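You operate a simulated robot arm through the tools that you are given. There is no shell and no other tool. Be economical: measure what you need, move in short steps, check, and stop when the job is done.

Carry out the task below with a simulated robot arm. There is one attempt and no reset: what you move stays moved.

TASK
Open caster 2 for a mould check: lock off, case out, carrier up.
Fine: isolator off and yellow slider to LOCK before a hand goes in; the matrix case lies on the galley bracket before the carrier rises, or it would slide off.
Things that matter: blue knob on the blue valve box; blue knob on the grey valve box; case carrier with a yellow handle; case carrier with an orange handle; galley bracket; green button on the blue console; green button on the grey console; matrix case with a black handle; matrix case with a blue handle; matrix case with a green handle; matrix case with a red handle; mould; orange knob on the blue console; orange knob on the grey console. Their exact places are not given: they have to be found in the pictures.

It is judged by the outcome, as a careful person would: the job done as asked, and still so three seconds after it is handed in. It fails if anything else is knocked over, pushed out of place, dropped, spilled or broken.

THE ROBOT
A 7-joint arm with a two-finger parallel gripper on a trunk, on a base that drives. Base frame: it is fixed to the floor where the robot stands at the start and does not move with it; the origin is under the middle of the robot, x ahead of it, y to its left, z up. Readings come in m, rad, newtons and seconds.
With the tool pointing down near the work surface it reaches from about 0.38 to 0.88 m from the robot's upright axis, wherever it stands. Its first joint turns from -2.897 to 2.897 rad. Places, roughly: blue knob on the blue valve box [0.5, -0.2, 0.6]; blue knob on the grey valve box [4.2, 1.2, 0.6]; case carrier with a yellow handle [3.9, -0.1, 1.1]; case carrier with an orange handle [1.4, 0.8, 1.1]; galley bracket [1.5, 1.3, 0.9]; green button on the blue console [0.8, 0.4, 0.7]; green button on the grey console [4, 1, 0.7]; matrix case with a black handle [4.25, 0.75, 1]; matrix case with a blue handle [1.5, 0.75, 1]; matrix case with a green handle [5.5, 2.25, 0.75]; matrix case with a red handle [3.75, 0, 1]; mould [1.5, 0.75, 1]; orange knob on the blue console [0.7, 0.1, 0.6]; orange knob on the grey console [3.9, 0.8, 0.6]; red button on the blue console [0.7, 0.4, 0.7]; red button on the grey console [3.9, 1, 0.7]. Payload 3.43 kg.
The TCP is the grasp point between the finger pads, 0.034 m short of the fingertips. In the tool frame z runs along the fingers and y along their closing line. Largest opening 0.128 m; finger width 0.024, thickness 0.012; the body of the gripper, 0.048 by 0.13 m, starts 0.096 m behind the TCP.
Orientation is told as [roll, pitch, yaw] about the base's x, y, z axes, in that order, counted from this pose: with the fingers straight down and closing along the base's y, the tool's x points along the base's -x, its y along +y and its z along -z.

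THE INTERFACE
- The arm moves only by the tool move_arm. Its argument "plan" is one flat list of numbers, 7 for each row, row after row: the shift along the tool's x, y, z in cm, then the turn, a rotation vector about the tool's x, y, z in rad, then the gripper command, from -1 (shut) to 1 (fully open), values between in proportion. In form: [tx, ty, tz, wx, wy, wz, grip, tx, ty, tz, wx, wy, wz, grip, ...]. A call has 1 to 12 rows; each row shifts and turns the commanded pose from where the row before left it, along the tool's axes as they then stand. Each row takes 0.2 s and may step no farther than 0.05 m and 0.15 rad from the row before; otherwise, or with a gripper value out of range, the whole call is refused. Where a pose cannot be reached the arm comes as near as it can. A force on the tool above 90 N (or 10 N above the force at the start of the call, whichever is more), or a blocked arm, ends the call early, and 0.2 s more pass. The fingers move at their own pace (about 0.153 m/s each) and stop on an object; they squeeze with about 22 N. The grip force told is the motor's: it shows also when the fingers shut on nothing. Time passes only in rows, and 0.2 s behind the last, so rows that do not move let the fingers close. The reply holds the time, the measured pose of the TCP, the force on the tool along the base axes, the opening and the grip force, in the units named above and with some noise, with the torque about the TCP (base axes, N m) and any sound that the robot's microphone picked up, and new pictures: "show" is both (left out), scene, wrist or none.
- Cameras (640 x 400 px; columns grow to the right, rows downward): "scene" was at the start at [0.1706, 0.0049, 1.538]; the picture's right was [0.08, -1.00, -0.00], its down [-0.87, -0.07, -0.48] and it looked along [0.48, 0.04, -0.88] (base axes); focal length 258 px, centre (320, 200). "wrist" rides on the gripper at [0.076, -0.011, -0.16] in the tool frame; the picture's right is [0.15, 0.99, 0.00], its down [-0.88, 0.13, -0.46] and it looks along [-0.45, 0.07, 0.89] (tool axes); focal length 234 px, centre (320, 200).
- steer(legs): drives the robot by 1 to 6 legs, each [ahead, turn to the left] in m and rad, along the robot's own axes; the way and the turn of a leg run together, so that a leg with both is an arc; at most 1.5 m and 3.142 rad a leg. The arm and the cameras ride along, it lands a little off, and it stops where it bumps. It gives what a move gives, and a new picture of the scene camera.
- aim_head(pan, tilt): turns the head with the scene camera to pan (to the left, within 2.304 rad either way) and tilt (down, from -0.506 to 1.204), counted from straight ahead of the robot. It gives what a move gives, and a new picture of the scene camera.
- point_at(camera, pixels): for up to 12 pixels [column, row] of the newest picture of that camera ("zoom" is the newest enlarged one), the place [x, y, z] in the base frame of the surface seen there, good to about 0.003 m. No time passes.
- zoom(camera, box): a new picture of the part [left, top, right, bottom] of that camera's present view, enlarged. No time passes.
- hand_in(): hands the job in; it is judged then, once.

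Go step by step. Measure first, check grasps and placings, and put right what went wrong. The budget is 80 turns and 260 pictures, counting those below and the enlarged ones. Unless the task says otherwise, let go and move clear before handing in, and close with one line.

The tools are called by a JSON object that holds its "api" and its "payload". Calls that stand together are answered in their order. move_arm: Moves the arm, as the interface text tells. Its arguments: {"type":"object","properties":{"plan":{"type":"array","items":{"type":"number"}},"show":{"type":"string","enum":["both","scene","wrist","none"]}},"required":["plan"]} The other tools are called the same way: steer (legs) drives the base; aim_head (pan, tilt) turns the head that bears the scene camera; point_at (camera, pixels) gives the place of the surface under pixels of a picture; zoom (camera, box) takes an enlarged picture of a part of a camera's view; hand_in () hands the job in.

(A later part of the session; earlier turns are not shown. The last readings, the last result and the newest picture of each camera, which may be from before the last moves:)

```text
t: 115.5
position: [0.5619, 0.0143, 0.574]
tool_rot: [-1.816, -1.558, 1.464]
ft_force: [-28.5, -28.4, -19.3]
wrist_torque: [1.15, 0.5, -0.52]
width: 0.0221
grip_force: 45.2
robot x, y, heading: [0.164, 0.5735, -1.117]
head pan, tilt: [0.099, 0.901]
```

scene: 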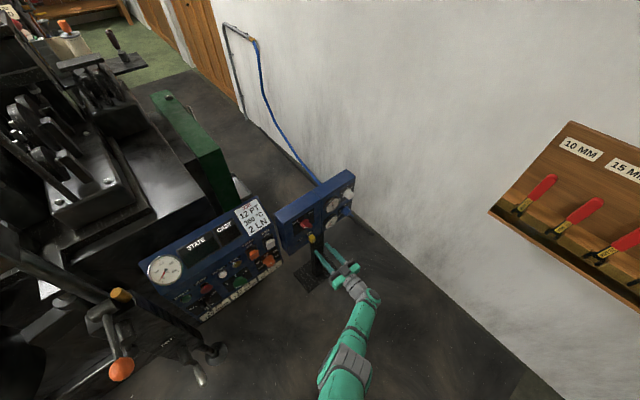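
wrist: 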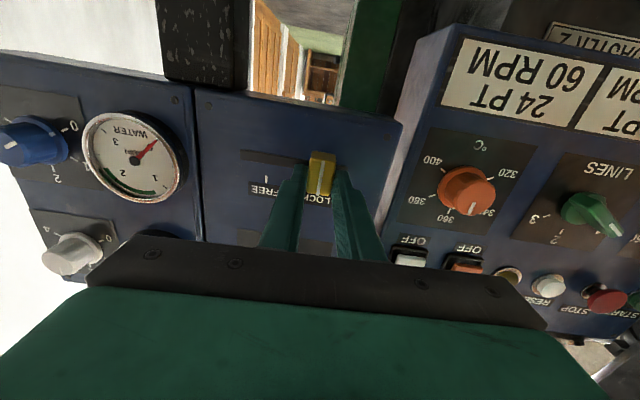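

The slider moved 4.5 cm and met resistance. Release, back off and check.

{"api": "move_arm", "payload": {"plan": [0, 0, 0, 0, 0, 0, -0.3, 0, 0, 0, 0, 0, 0, -0.3, 0, 0, -4, 0, 0, 0, -0.3, 0, 0, -4, 0, 0, 0, -0.3], "show": "wrist"}}

{"api": "zoom", "payload": {"camera": "wrist", "box": [200, 80, 420, 260]}}

{"api": "zoom", "payload": {"camera": "scene", "box": [264, 180, 364, 280]}}

```text
t: 116.5
position: [0.4918, 0.0455, 0.5758]
tool_rot: [-1.924, -1.554, 1.587]
ft_force: [0.5, -0.3, -0.2]
wrist_torque: [-0.01, -0.02, -0.02]
width: 0.0445
grip_force: 0.2
robot x, y, heading: [0.1624, 0.5726, -1.11]
head pan, tilt: [0.099, 0.901]
```

wrist: 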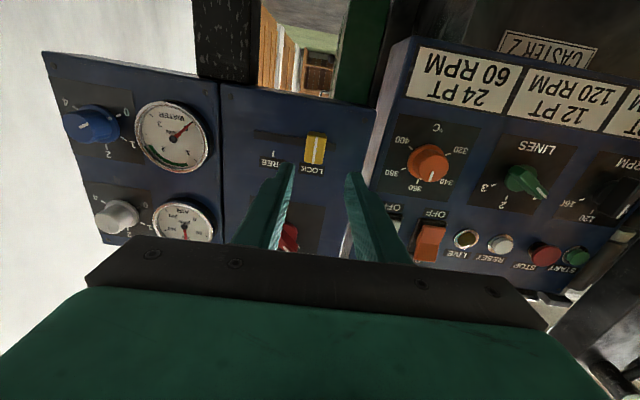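

```text
2.22 times, centred on (310, 170) of wrist
```

zoom: 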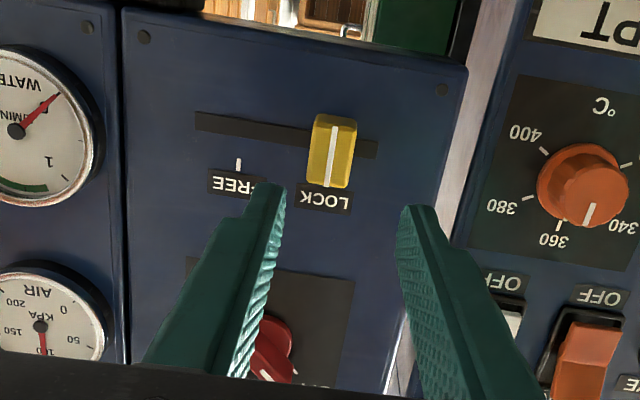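

```text
4.00 times, centred on (314, 230) of scene
```

zoom: 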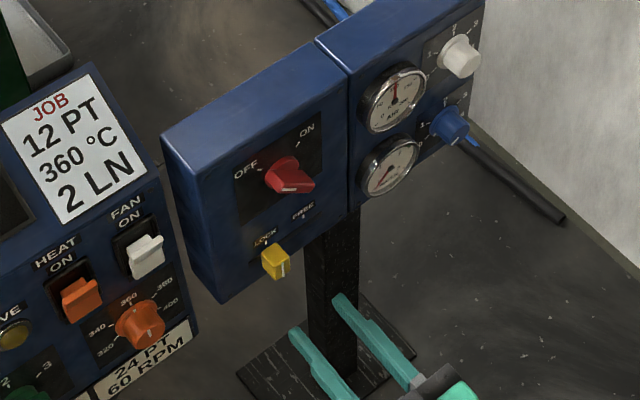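

Isolator OFF and slider at LOCK, console dark. Now retract the arm up and back, and point the tool down again.

{"api": "move_arm", "payload": {"plan": [-3.5, 0.5, -3.2, 0, 0, 0, -1, -4.3, 0.5, -2, 0, 0, 0, -1, -4.3, 0.5, -2, 0, 0, 0, -1, -4.3, 0.5, -2, 0, 0, 0, -1, -4.3, 0.5, -2, 0, 0, 0, -1, -4.5, 0.5, -2, 0, 0, 0, -1, -4.5, 0.5, -2, 0, 0, 0, -1, -4.5, 0.5, -2, 0, 0, 0, -1, -4.5, 0.5, -2, 0, 0, 0, -1], "show": "none"}}

{"api": "move_arm", "payload": {"plan": [0, 0, 0, 0, 0.143, 0, -1, 0, 0, 0, 0, 0.143, 0, -1, 0, 0, 0, 0, 0.143, 0, -1, 0, 0, 0, 0, 0.143, 0, -1, 0, 0, 0, 0, 0.143, 0, -1, 0, 0, 0, 0, 0.143, 0, -1, 0, 0, 0, 0, 0.143, 0, -1, 0, 0, 0, 0, 0.143, 0, -1, 0, 0, 0, 0, 0.143, 0, -1, 0, 0, 0, 0, 0.143, 0, -1, 0, 0, 0, 0, 0.14, 0, -1], "show": "scene"}}

```text
t: 118.5
position: [0.3267, 0.1583, 0.9609]
tool_rot: [-1.818, -1.555, 1.482]
ft_force: [0.8, -0.6, -0.6]
wrist_torque: [0.02, 0.02, 0.01]
width: 0.0001
grip_force: 22.2
robot x, y, heading: [0.1614, 0.5715, -1.112]
head pan, tilt: [0.099, 0.901]
```

```text
t: 120.9
position: [0.3241, 0.1593, 0.9591]
tool_rot: [-0.016, -0.003, -0.339]
ft_force: [0.5, 0.6, 0.1]
wrist_torque: [0.0, 0.02, 0.0]
width: 0.0004
grip_force: 22.5
out of reach, approached as far as the arm can: row 5, 6
robot x, y, heading: [0.1672, 0.574, -1.113]
head pan, tilt: [0.099, 0.901]
```

scene: 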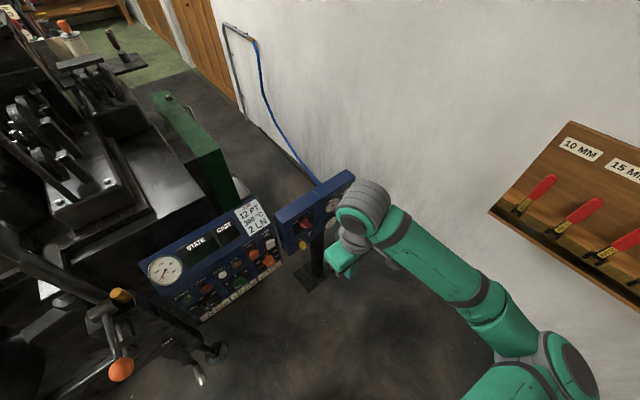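

Raise the hand 10 cm and reverse out along the way I came.

{"api": "move_arm", "payload": {"plan": [0, 0, -4, 0, 0, 0, -1, 0, 0, -4, 0, 0, 0, -1, 0, 0, -3, 0, 0, 0, -1], "show": "none"}}

{"api": "steer", "payload": {"legs": [[0, -0.6], [-0.75, 0], [0, -0.2], [-1.3, 0]]}}

```text
t: 121.7
position: [0.326, 0.1602, 1.0691]
tool_rot: [-0.014, -0.004, -0.336]
ft_force: [0.0, -0.1, 0.4]
wrist_torque: [-0.03, 0.02, -0.01]
width: 0.0
grip_force: 21.9
robot x, y, heading: [0.1684, 0.5691, -1.113]
head pan, tilt: [0.099, 0.901]
```

```text
t: 134.6
position: [0.5693, 2.1275, 1.07]
tool_rot: [-0.016, -0.007, -1.213]
ft_force: [-0.3, 1.1, -0.1]
wrist_torque: [-0.02, 0.04, 0.02]
width: 0.0001
grip_force: 21.9
robot x, y, heading: [0.7828, 2.5106, -1.989]
head pan, tilt: [0.099, 0.901]
```

scene: 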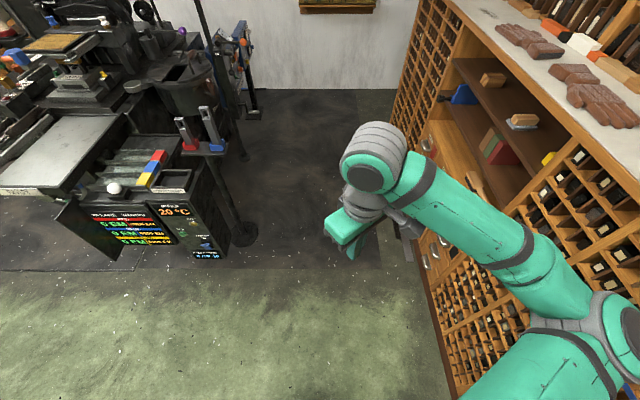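

Turn left and drive along the aisle to the far side of caster 2.

{"api": "steer", "payload": {"legs": [[0, 1.75], [1.4, 0], [0, -1.2]]}}

{"api": "aim_head", "payload": {"pan": -0.5, "tilt": 0.7}}

```text
t: 149.8
position: [2.2353, 1.8044, 1.0686]
tool_rot: [-0.016, -0.007, -0.581]
ft_force: [0.0, 0.5, 1.1]
wrist_torque: [0.03, 0.0, -0.01]
width: 0.0002
grip_force: 22.4
robot x, y, heading: [2.1809, 2.2404, -1.35]
head pan, tilt: [0.099, 0.901]
```

scene: 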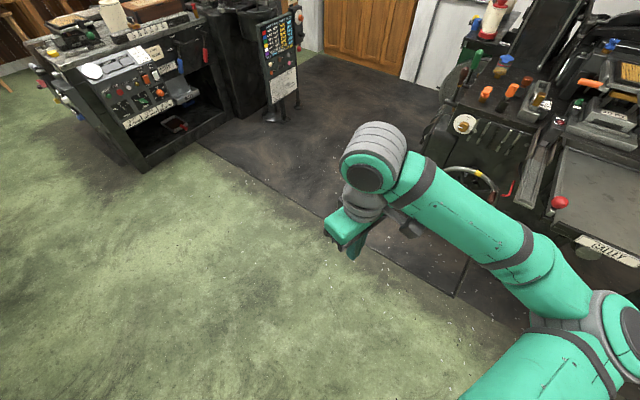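

```text
t: 150.8
position: [2.2346, 1.8048, 1.0696]
tool_rot: [-0.016, -0.007, -0.581]
ft_force: [0.3, -0.2, -0.2]
wrist_torque: [0.03, -0.01, 0.0]
width: 0.0
grip_force: 22.1
robot x, y, heading: [2.1762, 2.2409, -1.357]
head pan, tilt: [-0.499, 0.7]
```

scene: 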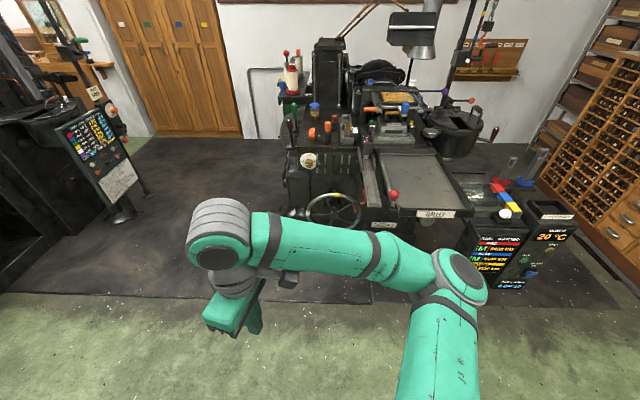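

Excellent view: tray labelled "GALLEY" at (430,213). I zoom on the mould/carrier.

{"api": "zoom", "payload": {"camera": "scene", "box": [280, 70, 480, 230]}}

{"api": "zoom", "payload": {"camera": "scene", "box": [350, 80, 450, 150]}}

{"api": "point_at", "payload": {"camera": "scene", "pixels": [[300, 200], [340, 215], [372, 222], [309, 160], [327, 128], [312, 135], [345, 120], [375, 160], [440, 180], [393, 193], [300, 108], [385, 130]]}}

```text
2.50 times, centred on (380, 150) of scene
```

zoom: 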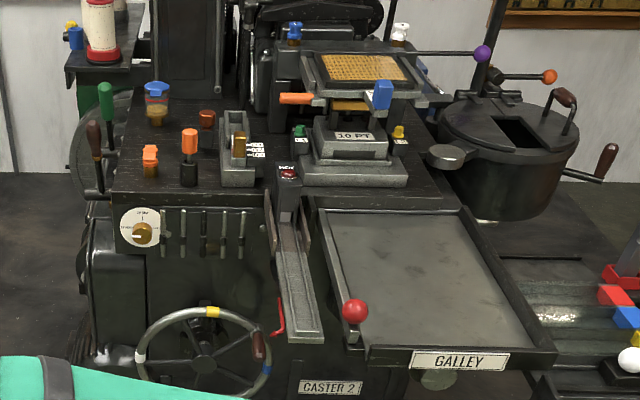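

```text
5.71 times, centred on (400, 115) of scene
```

zoom: 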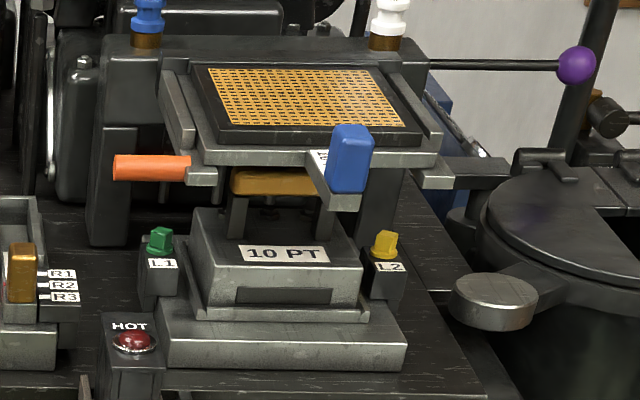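

```text
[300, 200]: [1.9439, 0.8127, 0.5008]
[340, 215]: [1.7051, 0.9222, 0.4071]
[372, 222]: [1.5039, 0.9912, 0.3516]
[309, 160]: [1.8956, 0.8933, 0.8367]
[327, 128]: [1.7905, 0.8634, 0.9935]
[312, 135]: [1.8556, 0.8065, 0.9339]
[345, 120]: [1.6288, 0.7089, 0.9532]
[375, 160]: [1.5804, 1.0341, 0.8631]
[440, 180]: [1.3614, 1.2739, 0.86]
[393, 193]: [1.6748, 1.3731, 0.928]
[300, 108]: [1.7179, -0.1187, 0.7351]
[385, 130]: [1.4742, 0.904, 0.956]
```

The machine's plate reads "CASTER 2". The case lies in the carrier with its blue handle toward +y; the orange handle is on the carrier's left front; GALLEY tray in front. I drive closer.

{"api": "steer", "payload": {"legs": [[0, -0.53], [0.62, 0], [0, -0.35]]}}

{"api": "aim_head", "payload": {"pan": 0.0, "tilt": 0.75}}

{"api": "zoom", "payload": {"camera": "scene", "box": [200, 60, 440, 210]}}

```text
t: 157.1
position: [1.6777, 1.3457, 1.0689]
tool_rot: [-0.016, -0.006, -1.476]
ft_force: [-0.5, 0.5, -0.3]
wrist_torque: [-0.03, -0.01, 0.02]
width: 0.0
grip_force: 21.8
robot x, y, heading: [1.9859, 1.6602, -2.257]
head pan, tilt: [-0.499, 0.7]
```

scene: 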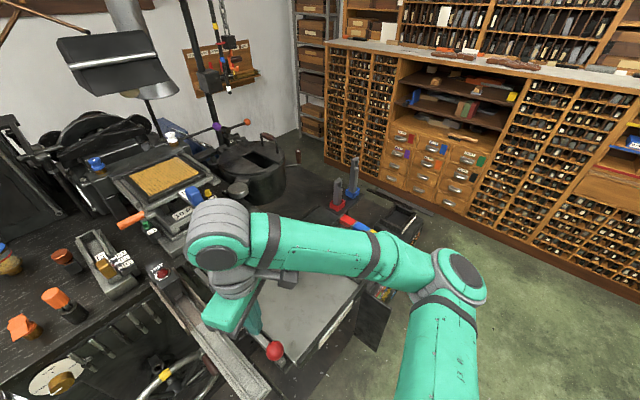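

```text
t: 158.1
position: [1.6787, 1.3446, 1.0701]
tool_rot: [-0.017, -0.008, -1.478]
ft_force: [-0.2, -0.1, -0.5]
wrist_torque: [-0.02, -0.02, 0.0]
width: 0.0004
grip_force: 22.2
robot x, y, heading: [1.984, 1.6593, -2.255]
head pan, tilt: [0.0, 0.75]
```

scene: 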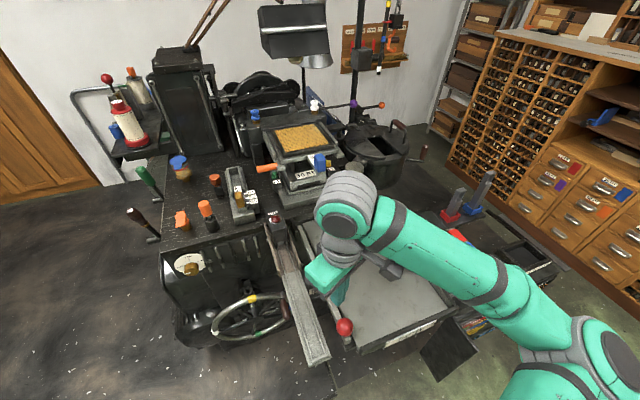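

```text
2.67 times, centred on (320, 135) of scene
```

zoom: 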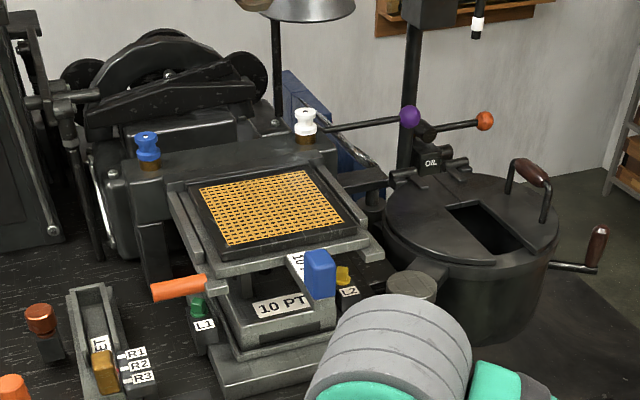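

I measure the blue handle, case, carrier and orange handle from here.

{"api": "zoom", "payload": {"camera": "scene", "box": [250, 110, 350, 200]}}

{"api": "point_at", "payload": {"camera": "zoom", "pixels": [[445, 190], [445, 225], [470, 220], [425, 220], [405, 215], [95, 250], [150, 240], [50, 258], [220, 215], [200, 110], [430, 120], [330, 225]]}}

```text
4.44 times, centred on (300, 155) of scene
```

zoom: 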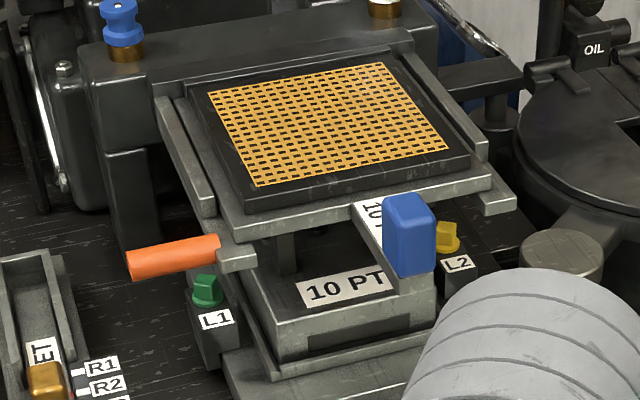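

```text
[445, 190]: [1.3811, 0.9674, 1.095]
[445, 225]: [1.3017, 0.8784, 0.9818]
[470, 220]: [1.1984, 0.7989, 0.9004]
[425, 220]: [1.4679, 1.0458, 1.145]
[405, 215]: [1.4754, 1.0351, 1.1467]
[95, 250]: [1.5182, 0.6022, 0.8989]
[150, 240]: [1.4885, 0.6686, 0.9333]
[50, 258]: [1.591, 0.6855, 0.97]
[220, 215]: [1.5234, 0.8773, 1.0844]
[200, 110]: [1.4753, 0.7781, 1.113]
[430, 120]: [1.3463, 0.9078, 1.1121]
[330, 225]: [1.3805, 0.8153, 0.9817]
```

{"api": "point_at", "payload": {"camera": "zoom", "pixels": [[140, 265], [175, 255], [210, 245], [230, 258], [395, 205], [420, 200], [390, 250], [425, 250], [375, 215], [350, 225], [250, 220], [480, 190]]}}

{"api": "steer", "payload": {"legs": [[0.08, 0]]}}

```text
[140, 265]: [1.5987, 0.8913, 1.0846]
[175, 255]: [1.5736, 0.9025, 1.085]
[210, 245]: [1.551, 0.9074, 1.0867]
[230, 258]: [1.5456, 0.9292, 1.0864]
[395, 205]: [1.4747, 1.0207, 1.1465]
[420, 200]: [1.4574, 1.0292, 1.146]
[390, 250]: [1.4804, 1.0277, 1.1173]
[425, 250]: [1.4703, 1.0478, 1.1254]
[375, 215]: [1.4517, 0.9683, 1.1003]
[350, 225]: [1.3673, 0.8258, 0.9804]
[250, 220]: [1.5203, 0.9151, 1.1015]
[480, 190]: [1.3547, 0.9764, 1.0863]
```

```text
t: 159.1
position: [1.6278, 1.2822, 1.0699]
tool_rot: [-0.017, -0.007, -1.473]
ft_force: [-0.4, -0.4, 0.0]
wrist_torque: [0.0, -0.03, -0.01]
width: 0.0001
grip_force: 22.2
robot x, y, heading: [1.9334, 1.5972, -2.256]
head pan, tilt: [0.0, 0.75]
```

scene: 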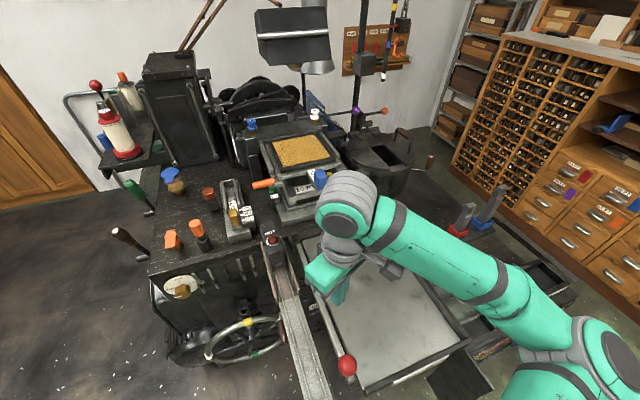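

Carrier and case are yawed ~19° like the console; blue handle centre ≈(1.469,1.033), z 1.10–1.147. I raise the hand and turn it so the fingers close along the handle's outward axis, opened partly.

{"api": "move_arm", "payload": {"plan": [0, 0, -4.3, 0, 0, 0, 0, 0, 0, -4.3, 0, 0, 0, 0, 0, 0, -4.3, 0, 0, 0, 0, 0, 0, -4.3, 0, 0, 0, 0, 0, 0, 0, 0, 0, -0.142, 0, 0, 0, 0, 0, 0, -0.142, 0, 0, 0, 0, 0, 0, -0.142, 0, 0, 0, 0, 0, 0, -0.142, 0, 0, 0, 0, 0, 0, -0.142, 0, 0, 0, 0, 0, 0, -0.142, 0, 0, 0, 0, 0, 0, -0.142, 0, 0, 0, 0, 0, 0, -0.142, 0], "show": "both"}}

```text
t: 161.7
position: [1.631, 1.2832, 1.2418]
tool_rot: [-0.013, 0.01, -0.337]
ft_force: [-0.1, 0.2, -0.1]
wrist_torque: [0.01, 0.03, -0.03]
width: 0.0638
grip_force: 0.1
robot x, y, heading: [1.9354, 1.599, -2.258]
head pan, tilt: [0.0, 0.75]
```

scene: 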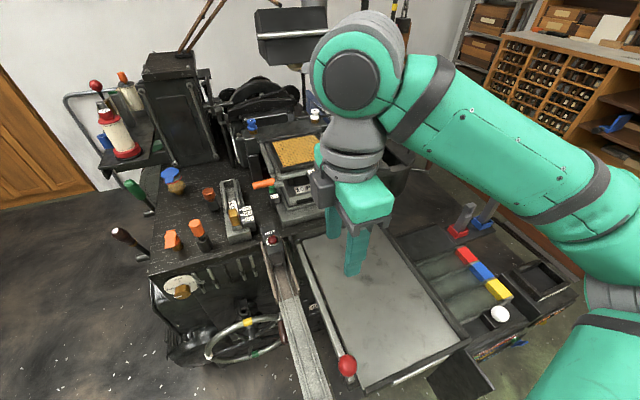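
wrist: 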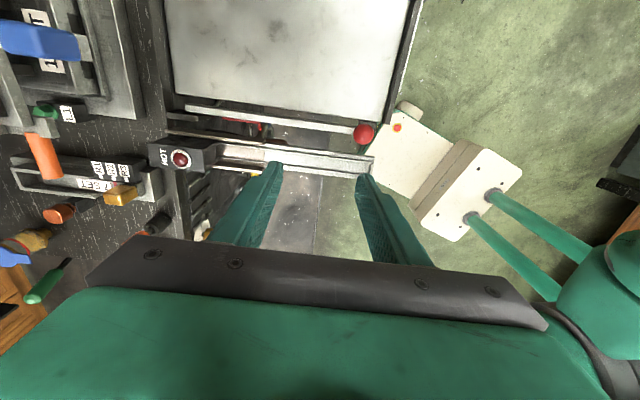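

The wrist view shows the tray and the blue handle (40,40). Measure both.

{"api": "point_at", "payload": {"camera": "wrist", "pixels": [[180, 85], [385, 110], [400, 15], [185, 10], [290, 60], [20, 38], [60, 40], [72, 45], [40, 28], [38, 55]]}}

{"api": "point_at", "payload": {"camera": "scene", "pixels": [[310, 255], [360, 375], [465, 335], [390, 290], [415, 265], [305, 240], [320, 300], [430, 310]]}}

```text
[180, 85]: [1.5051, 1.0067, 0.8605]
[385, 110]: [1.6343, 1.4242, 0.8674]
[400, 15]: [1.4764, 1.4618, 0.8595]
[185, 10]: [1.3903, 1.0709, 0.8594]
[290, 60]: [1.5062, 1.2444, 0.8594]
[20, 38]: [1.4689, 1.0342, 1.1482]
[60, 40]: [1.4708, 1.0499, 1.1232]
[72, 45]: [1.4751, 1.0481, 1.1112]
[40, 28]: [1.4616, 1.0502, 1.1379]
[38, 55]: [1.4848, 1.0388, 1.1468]
```

```text
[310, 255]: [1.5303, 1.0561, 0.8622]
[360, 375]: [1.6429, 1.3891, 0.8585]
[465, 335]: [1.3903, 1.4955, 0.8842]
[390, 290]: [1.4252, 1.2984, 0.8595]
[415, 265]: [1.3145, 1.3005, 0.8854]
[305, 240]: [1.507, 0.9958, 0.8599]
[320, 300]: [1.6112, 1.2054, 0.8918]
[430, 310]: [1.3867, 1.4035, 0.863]
```

Handle confirmed at (1.469,1.034); tray floor z≈0.860, interior about 0.29×0.43 m. Move above the handle.

{"api": "move_arm", "payload": {"plan": [1.0, -4.13, 0, 0, 0, 0, 0, 1.0, -4.13, 0, 0, 0, 0, 0, 1.0, -4.13, 0, 0, 0, 0, 0, 1.0, -4.13, 0, 0, 0, 0, 0, 1.0, -4.13, 0, 0, 0, 0, 0, 1.0, -4.13, 0, 0, 0, 0, 0, 1.0, -4.13, 0, 0, 0, 0, 0], "show": "both"}}

{"api": "zoom", "payload": {"camera": "scene", "box": [240, 110, 360, 210]}}

```text
t: 163.3
position: [1.4674, 1.0334, 1.2463]
tool_rot: [-0.012, 0.01, -0.34]
ft_force: [-1.0, 0.3, 0.3]
wrist_torque: [-0.1, 0.03, 0.03]
width: 0.0641
grip_force: 0.0
robot x, y, heading: [1.9386, 1.6017, -2.256]
head pan, tilt: [0.0, 0.75]
```

scene: 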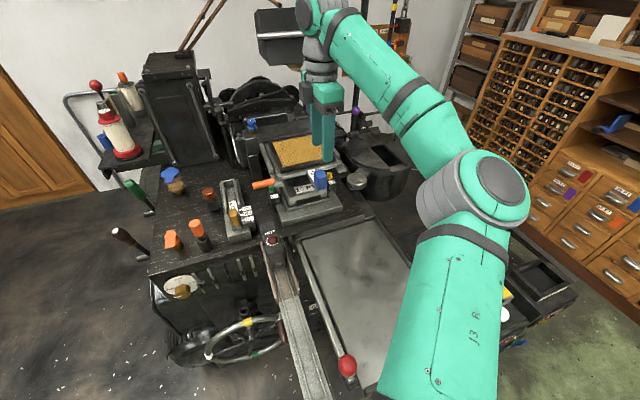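
wrist: 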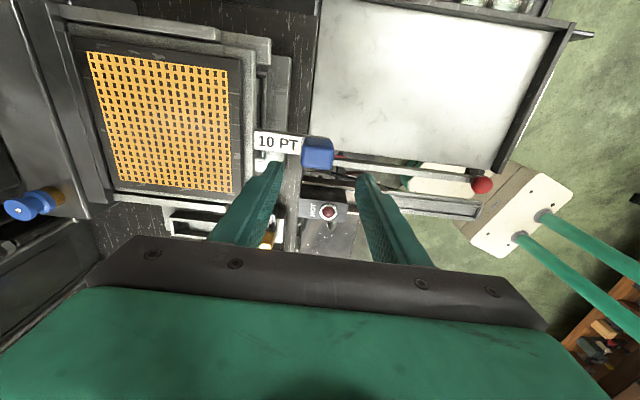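

```text
4.00 times, centred on (300, 160) of scene
```

zoom: 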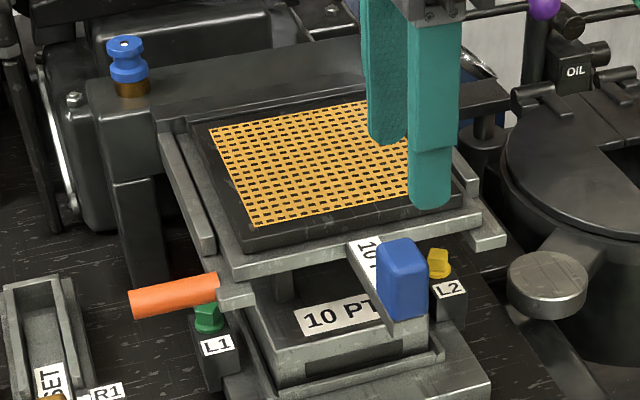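

Aligned above. Lower 10.6 cm, straddling the handle.

{"api": "move_arm", "payload": {"plan": [0, 0, 3.5, 0, 0, 0, 0, 0, 0, 3.5, 0, 0, 0, 0, 0, 0, 2.2, 0, 0, 0, 0, 0, 0, 1.4, 0, 0, 0, 0], "show": "both"}}

{"api": "zoom", "payload": {"camera": "scene", "box": [240, 110, 360, 210]}}

```text
t: 164.3
position: [1.4649, 1.0338, 1.141]
tool_rot: [-0.012, 0.01, -0.341]
ft_force: [0.5, 0.2, -0.2]
wrist_torque: [0.04, 0.03, 0.0]
width: 0.0639
grip_force: 0.0
robot x, y, heading: [1.9325, 1.6032, -2.254]
head pan, tilt: [0.0, 0.75]
```

scene: 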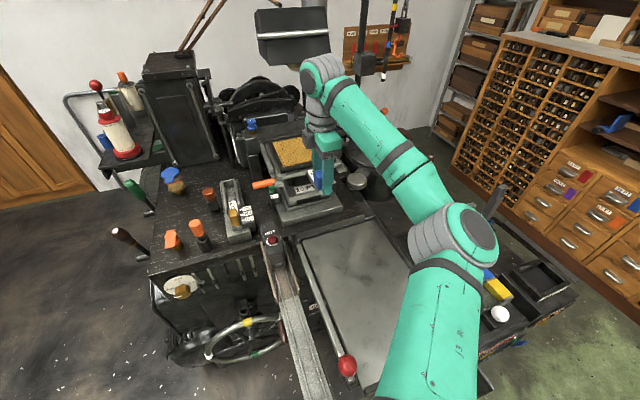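
wrist: 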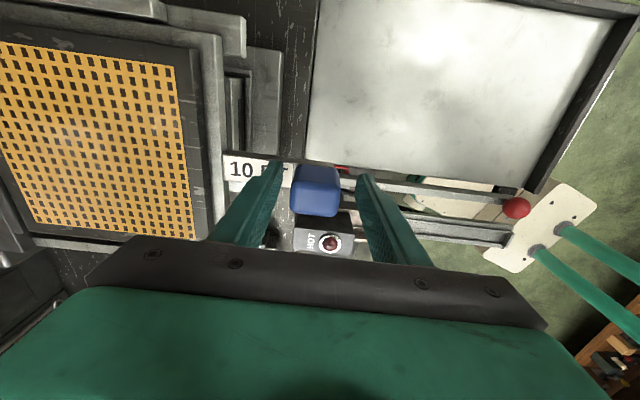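

```text
4.00 times, centred on (300, 160) of scene
```

zoom: 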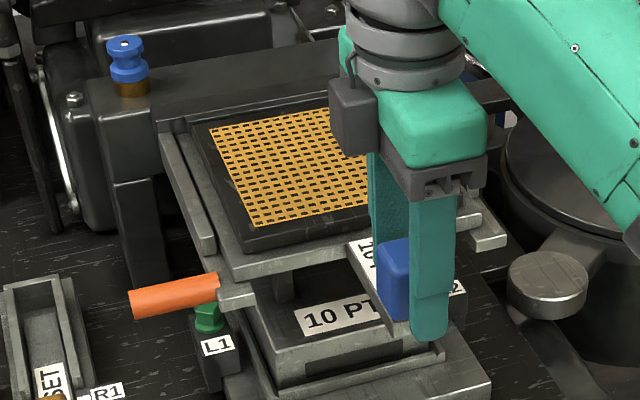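

Handle lies between the fingers. Close and lift 1 cm to test.

{"api": "move_arm", "payload": {"plan": [0, 0, 0, 0, 0, 0, -1, 0, 0, 0, 0, 0, 0, -1, 0, 0, 0, 0, 0, 0, -1], "show": "none"}}

{"api": "move_arm", "payload": {"plan": [0, 0, -0.5, 0, 0, 0, -1, 0, 0, -0.5, 0, 0, 0, -1, 0, 0, 0, 0, 0, 0, -1], "show": "both"}}

{"api": "zoom", "payload": {"camera": "scene", "box": [240, 110, 360, 210]}}

```text
t: 165.1
position: [1.4661, 1.0335, 1.139]
tool_rot: [-0.013, 0.01, -0.339]
ft_force: [2.5, -1.8, 0.6]
wrist_torque: [1.01, -0.1, 0.41]
width: 0.0383
grip_force: 21.9
robot x, y, heading: [1.9319, 1.5977, -2.258]
head pan, tilt: [0.0, 0.75]
```

```text
t: 165.9
position: [1.4656, 1.0324, 1.1503]
tool_rot: [-0.01, 0.011, -0.339]
ft_force: [0.5, -0.8, -7.7]
wrist_torque: [0.82, -0.67, 0.22]
width: 0.0392
grip_force: 21.8
robot x, y, heading: [1.9356, 1.6028, -2.251]
head pan, tilt: [0.0, 0.75]
```

scene: 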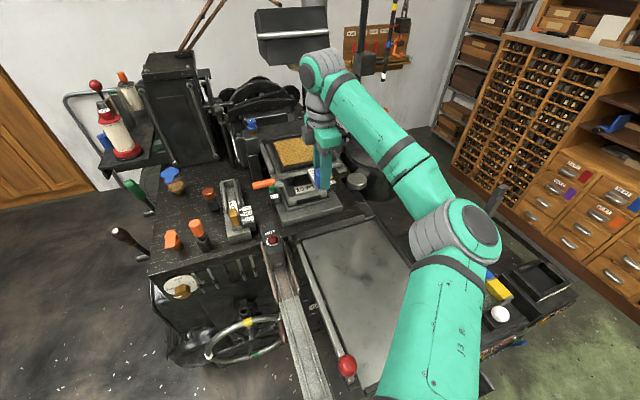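
wrist: 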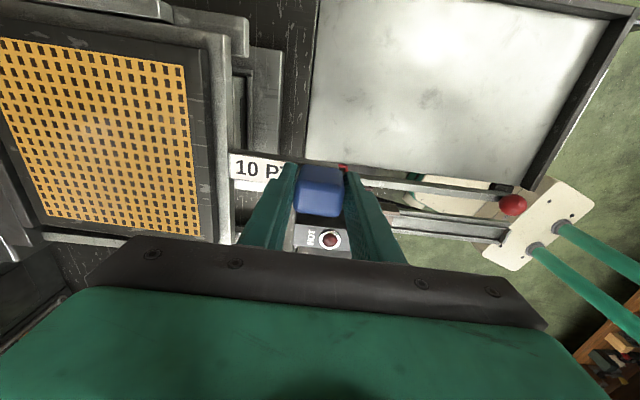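

```text
4.00 times, centred on (300, 160) of scene
```

zoom: 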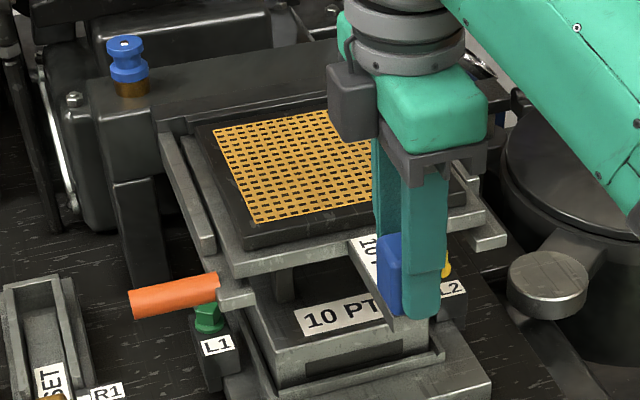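

Load 7.7 N with about 1 N·m torque: it seems to be lifting. Raise 2 cm more and check that it stays level.

{"api": "move_arm", "payload": {"plan": [0, 0, -0.7, 0, 0, 0, -1, 0, 0, -0.7, 0, 0, 0, -1, 0, 0, -0.7, 0, 0, 0, -1], "show": "wrist"}}

{"api": "zoom", "payload": {"camera": "scene", "box": [240, 110, 360, 210]}}

```text
t: 166.7
position: [1.4673, 1.033, 1.1724]
tool_rot: [-0.012, 0.011, -0.337]
ft_force: [0.9, -0.7, -7.7]
wrist_torque: [0.66, -0.42, 0.22]
width: 0.0423
grip_force: 21.9
robot x, y, heading: [1.9316, 1.6004, -2.254]
head pan, tilt: [0.0, 0.75]
```

wrist: 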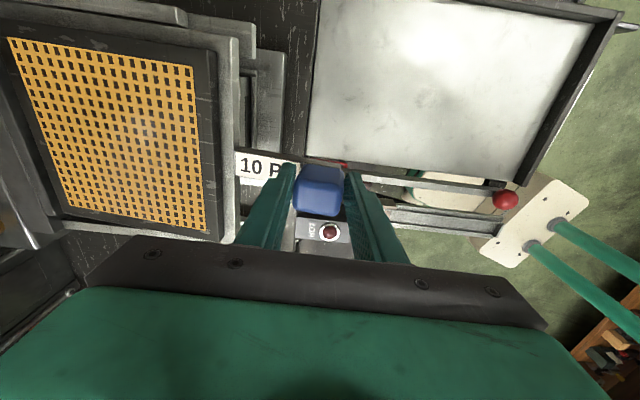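

```text
4.00 times, centred on (300, 160) of scene
```

zoom: 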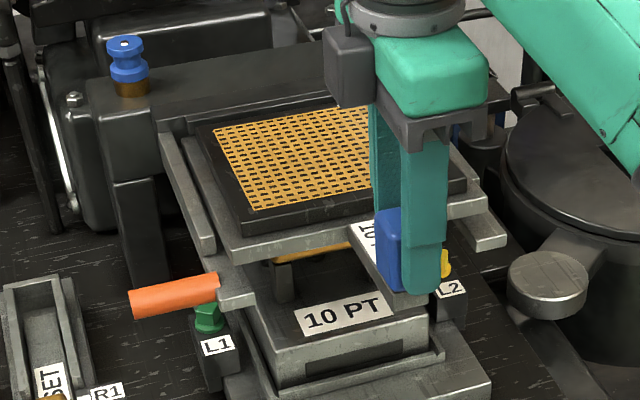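

Measured lift shows the case pivoting on its back edge; it is heavy (~2.5 kg) and droops in this grip. I will set it back, and regrip with the fingers closing across so it can hang from the handle freely.

{"api": "move_arm", "payload": {"plan": [0, 0, 1.1, 0, 0, 0, -1, 0, 0, 1.1, 0, 0, 0, -1, 0, 0, 1.0, 0, 0, 0, -1, 0, 0, 0, 0, 0, 0, -1, 0, 0, 0, 0, 0, 0, 0, 0, 0, 0, 0, 0, 0, 0, 0, 0, -3.5, 0, 0, 0, 0, 0, 0, -3.5, 0, 0, 0, 0, 0, 0, -3.5, 0, 0, 0, 0], "show": "both"}}

{"api": "aim_head", "payload": {"pan": 0.0, "tilt": 1.15}}

```text
t: 168.7
position: [1.4663, 1.0349, 1.2447]
tool_rot: [-0.009, 0.009, -0.342]
ft_force: [0.0, -0.1, 0.3]
wrist_torque: [0.01, -0.02, -0.02]
width: 0.0638
grip_force: 0.0
robot x, y, heading: [1.9356, 1.5972, -2.255]
head pan, tilt: [0.0, 0.75]
```

scene: 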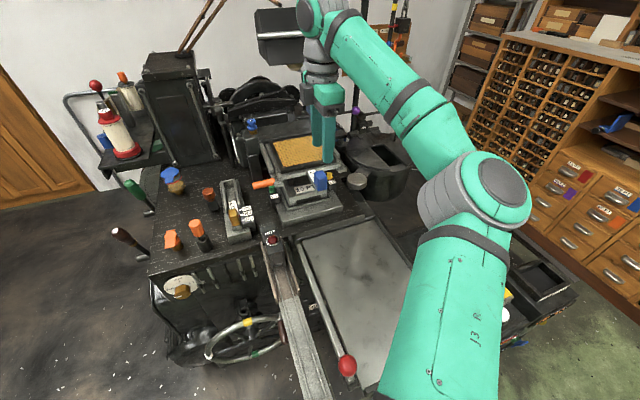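
wrist: 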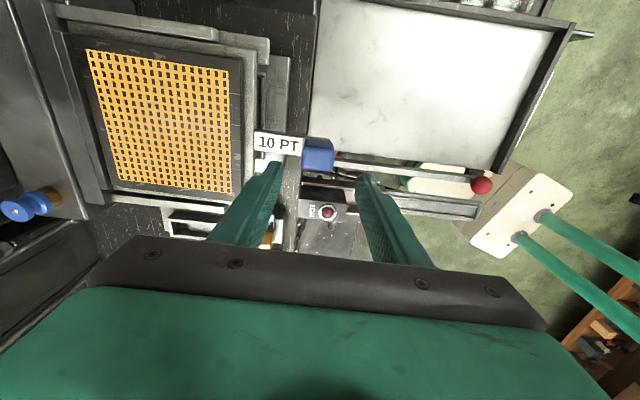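

```text
t: 169.6
position: [1.4669, 1.0351, 1.2425]
tool_rot: [-0.012, 0.01, -0.338]
ft_force: [0.3, 0.5, 0.1]
wrist_torque: [-0.02, 0.0, -0.03]
width: 0.0645
grip_force: 0.0
robot x, y, heading: [1.9328, 1.601, -2.259]
head pan, tilt: [0.0, 1.15]
```

scene: 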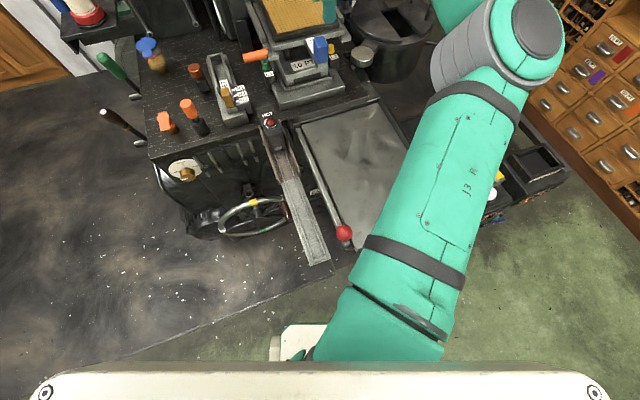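

Case is back in place. I measure trough end and base front to see how much closer I can go.

{"api": "point_at", "payload": {"camera": "scene", "pixels": [[315, 262], [290, 330], [350, 250], [343, 235], [270, 228], [300, 350]]}}

{"api": "aim_head", "payload": {"pan": -0.1, "tilt": 0.4}}

{"api": "zoom", "payload": {"camera": "scene", "box": [150, 60, 470, 280]}}

```text
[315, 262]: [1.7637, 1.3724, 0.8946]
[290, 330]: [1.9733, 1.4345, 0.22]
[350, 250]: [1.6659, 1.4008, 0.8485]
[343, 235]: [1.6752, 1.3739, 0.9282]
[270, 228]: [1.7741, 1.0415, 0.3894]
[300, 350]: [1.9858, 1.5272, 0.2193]
```

```text
t: 170.7
position: [1.467, 1.0351, 1.243]
tool_rot: [-0.012, 0.011, -0.339]
ft_force: [-0.3, -0.4, 0.5]
wrist_torque: [0.0, -0.01, 0.0]
width: 0.0642
grip_force: 0.2
robot x, y, heading: [1.936, 1.5987, -2.256]
head pan, tilt: [-0.099, 0.4]
```

scene: 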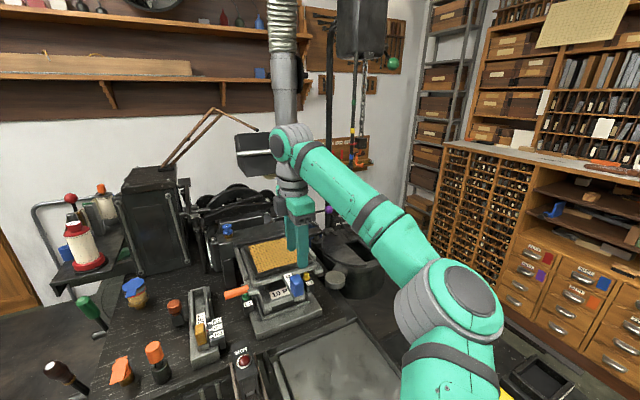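

```text
1.82 times, centred on (310, 170) of scene
```

zoom: 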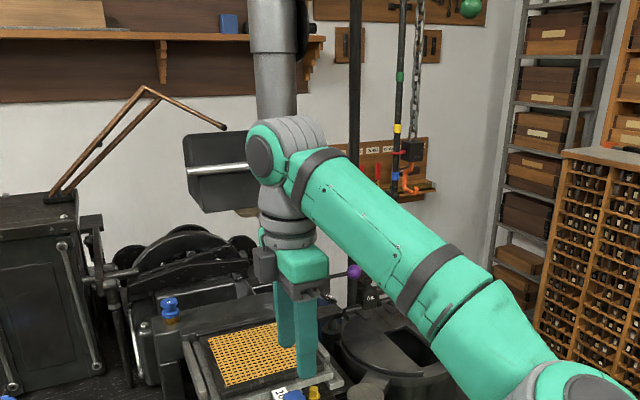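

Check positions of the lamp, duct and hook relative to the lift path.

{"api": "point_at", "payload": {"camera": "scene", "pixels": [[255, 143], [250, 168], [240, 150], [360, 155], [285, 90], [352, 110], [276, 235], [230, 228]]}}

{"api": "steer", "payload": {"legs": [[0.06, 0]]}}

```text
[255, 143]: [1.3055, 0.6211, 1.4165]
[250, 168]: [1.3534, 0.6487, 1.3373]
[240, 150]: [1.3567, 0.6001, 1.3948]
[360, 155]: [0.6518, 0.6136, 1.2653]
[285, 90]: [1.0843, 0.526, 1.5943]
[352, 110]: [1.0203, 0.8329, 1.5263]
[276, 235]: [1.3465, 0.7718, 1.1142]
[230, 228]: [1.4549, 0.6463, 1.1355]
```

```text
t: 171.7
position: [1.4268, 0.99, 1.2437]
tool_rot: [-0.013, 0.011, -0.34]
ft_force: [-0.1, 0.6, -0.2]
wrist_torque: [-0.01, -0.05, 0.01]
width: 0.064
grip_force: 0.1
robot x, y, heading: [1.8934, 1.5529, -2.261]
head pan, tilt: [-0.099, 0.4]
```

scene: 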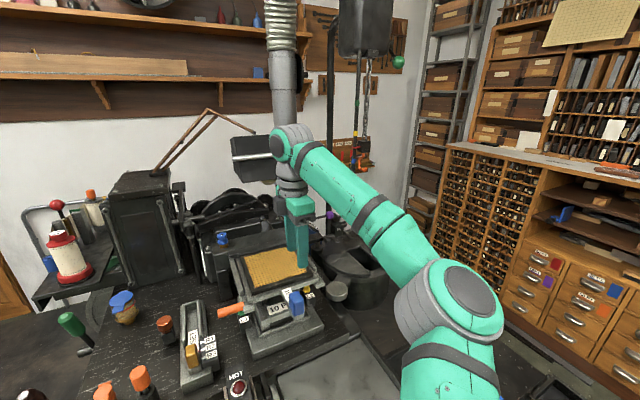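

The lamp is at about v≈1.04 behind, so I keep the hand path well in front of it. Now turn the hand 90° and centre over the handle again.

{"api": "move_arm", "payload": {"plan": [0, 0, 0, 0, 0, 0.143, 0, 0, 0, 0, 0, 0, 0.143, 0, 0, 0, 0, 0, 0, 0.143, 0, 0, 0, 0, 0, 0, 0.143, 0, 0, 0, 0, 0, 0, 0.143, 0, 0, 0, 0, 0, 0, 0.143, 0, 0, 0, 0, 0, 0, 0.143, 0, 0, 0, 0, 0, 0, 0.143, 0, 0, 0, 0, 0, 0, 0.143, 0, 0, 0, 0, 0, 0, 0.143, 0, 2.77, 1.25, 0, 0, 0, 0.14, 0, 2.77, 1.25, 0, 0, 0, 0, 0], "show": "both"}}

{"api": "point_at", "payload": {"camera": "wrist", "pixels": [[320, 130], [320, 145], [310, 140], [330, 140]]}}

```text
t: 174.3
position: [1.4656, 1.0335, 1.243]
tool_rot: [-0.012, -0.011, -1.913]
ft_force: [0.5, -0.5, 0.1]
wrist_torque: [0.05, 0.0, 0.01]
width: 0.064
grip_force: 0.1
robot x, y, heading: [1.8961, 1.5523, -2.255]
head pan, tilt: [-0.099, 0.4]
```

scene: 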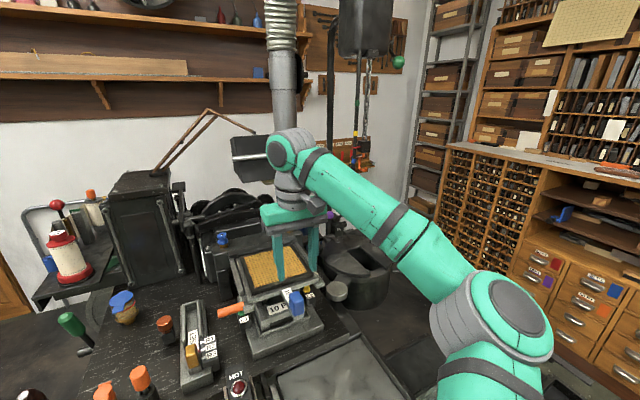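
wrist: 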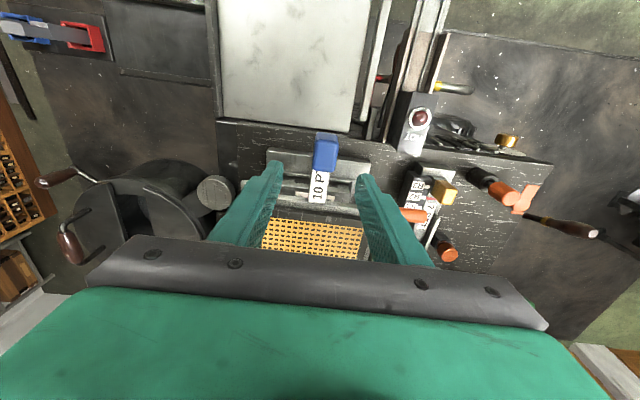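

```text
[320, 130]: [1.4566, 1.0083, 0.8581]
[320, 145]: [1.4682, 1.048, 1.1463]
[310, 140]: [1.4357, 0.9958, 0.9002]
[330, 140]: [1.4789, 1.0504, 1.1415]
```

{"api": "point_at", "payload": {"camera": "wrist", "pixels": [[325, 155], [317, 155], [334, 155], [325, 167], [325, 143], [320, 165], [320, 185]]}}

```text
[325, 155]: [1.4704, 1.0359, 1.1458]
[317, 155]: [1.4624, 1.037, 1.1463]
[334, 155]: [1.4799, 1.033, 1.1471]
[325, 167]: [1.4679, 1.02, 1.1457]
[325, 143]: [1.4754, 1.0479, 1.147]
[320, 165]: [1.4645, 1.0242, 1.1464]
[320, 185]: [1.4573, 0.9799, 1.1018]
```

Handle is 2.2 cm across (u), centre (1.4705,1.034). Shift 0.5 cm and lower 11.5 cm, then grip.

{"api": "move_arm", "payload": {"plan": [0, 0.5, 3.5, 0, 0, 0, 0, 0, 0, 3.5, 0, 0, 0, 0, 0, 0, 2.5, 0, 0, 0, 0, 0, 0, 2.0, 0, 0, 0, 0, 0, 0, 0, 0, 0, 0, -1, 0, 0, 0, 0, 0, 0, -1, 0, 0, 0, 0, 0, 0, -1], "show": "wrist"}}

{"api": "zoom", "payload": {"camera": "scene", "box": [210, 210, 350, 360]}}

```text
t: 175.9
position: [1.4689, 1.0324, 1.1267]
tool_rot: [-0.01, -0.011, -1.911]
ft_force: [0.4, 2.3, 0.2]
wrist_torque: [-0.88, -0.74, 0.31]
width: 0.0284
grip_force: 21.7
robot x, y, heading: [1.8915, 1.5528, -2.257]
head pan, tilt: [-0.099, 0.4]
```

wrist: 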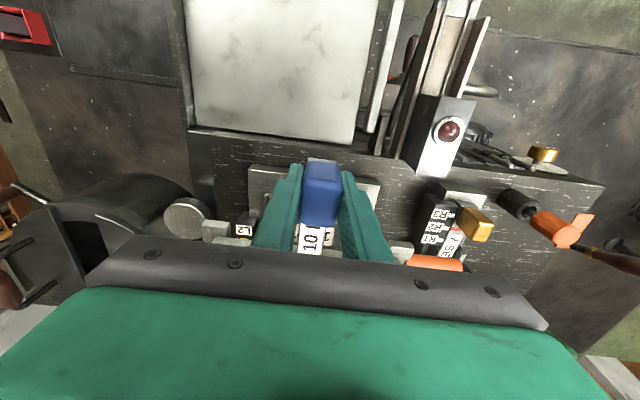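

```text
2.67 times, centred on (280, 285) of scene
```

zoom: 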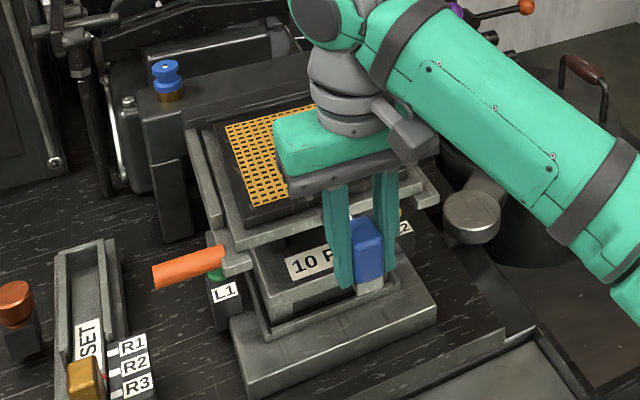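

Gripped. Now lift the handle end along an arc, letting the case pivot on its back edge; first 6 cm.

{"api": "move_arm", "payload": {"plan": [-0.2, 0, -2, 0, 0, 0, -1, -0.4, 0, -2, 0, 0, 0, -1, -0.5, 0, -2, 0, 0, 0, -1], "show": "wrist"}}

{"api": "zoom", "payload": {"camera": "scene", "box": [210, 210, 350, 360]}}

```text
t: 176.7
position: [1.4645, 1.0251, 1.188]
tool_rot: [-0.011, -0.012, -1.912]
ft_force: [-0.3, -0.6, -0.1]
wrist_torque: [0.02, -0.03, 0.02]
width: 0.0001
grip_force: 22.4
robot x, y, heading: [1.896, 1.5528, -2.253]
head pan, tilt: [-0.099, 0.4]
```

wrist: 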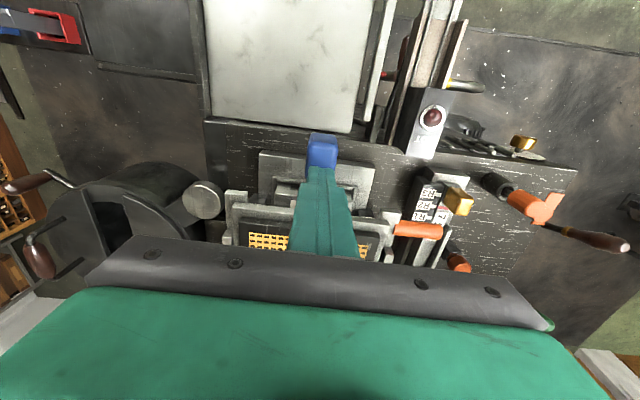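

```text
2.67 times, centred on (280, 285) of scene
```

zoom: 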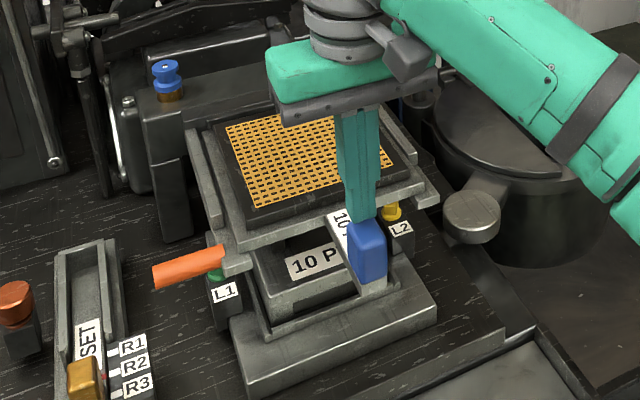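

The grip slipped off the handle; the case is still in place. Before retrying I inspect closely how the case is held in the carrier rails.

{"api": "zoom", "payload": {"camera": "scene", "box": [270, 240, 320, 300]}}

{"api": "zoom", "payload": {"camera": "scene", "box": [225, 240, 295, 320]}}

{"api": "zoom", "payload": {"camera": "wrist", "box": [200, 110, 440, 270]}}

```text
6.67 times, centred on (295, 270) of scene
```

zoom: 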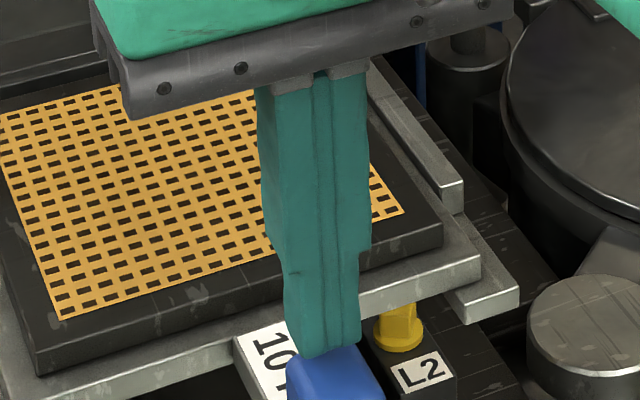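

```text
5.00 times, centred on (260, 280) of scene
```

zoom: 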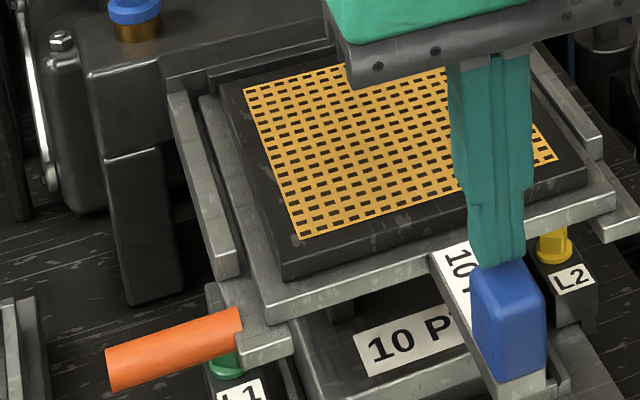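

```text
2.50 times, centred on (320, 190) of wrist
```

zoom: 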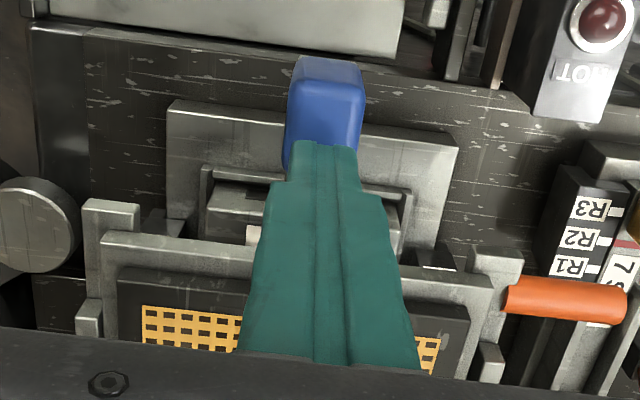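

No lips: the case lies freely. The earlier width (2.84 cm) shows I had caught only the wider tab beneath the 2.25 cm handle with the fingertips. I regrip higher, on the handle itself.

{"api": "move_arm", "payload": {"plan": [0, 0, -3, 0, 0, 0, 0, 0.9, 0.3, 0, 0, 0, 0, 0, 0, 0, 0, 0, 0, 0, 0, 0, 0, 3, 0, 0, 0, 0, 0, 0, 3, 0, 0, 0, 0, 0, 0, 1.8, 0, 0, 0, 0, 0, 0, 0, 0, 0, 0, -1, 0, 0, 0, 0, 0, 0, -1, 0, 0, 0, 0, 0, 0, -1], "show": "wrist"}}

{"api": "zoom", "payload": {"camera": "scene", "box": [250, 230, 330, 330]}}

```text
t: 178.7
position: [1.4731, 1.0279, 1.1412]
tool_rot: [-0.011, -0.013, -1.911]
ft_force: [-3.7, 4.2, 0.9]
wrist_torque: [-0.52, -0.69, -0.6]
width: 0.0284
grip_force: 22.5
robot x, y, heading: [1.8951, 1.5536, -2.26]
head pan, tilt: [-0.099, 0.4]
```

wrist: 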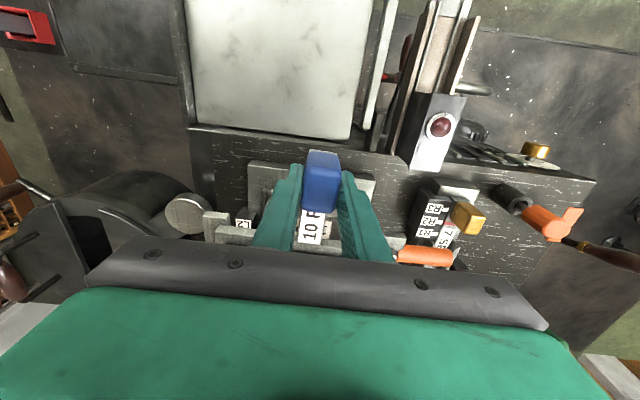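

```text
4.00 times, centred on (290, 280) of scene
```

zoom: 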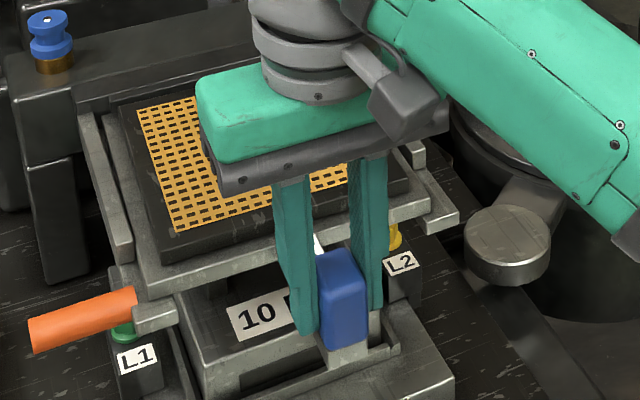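

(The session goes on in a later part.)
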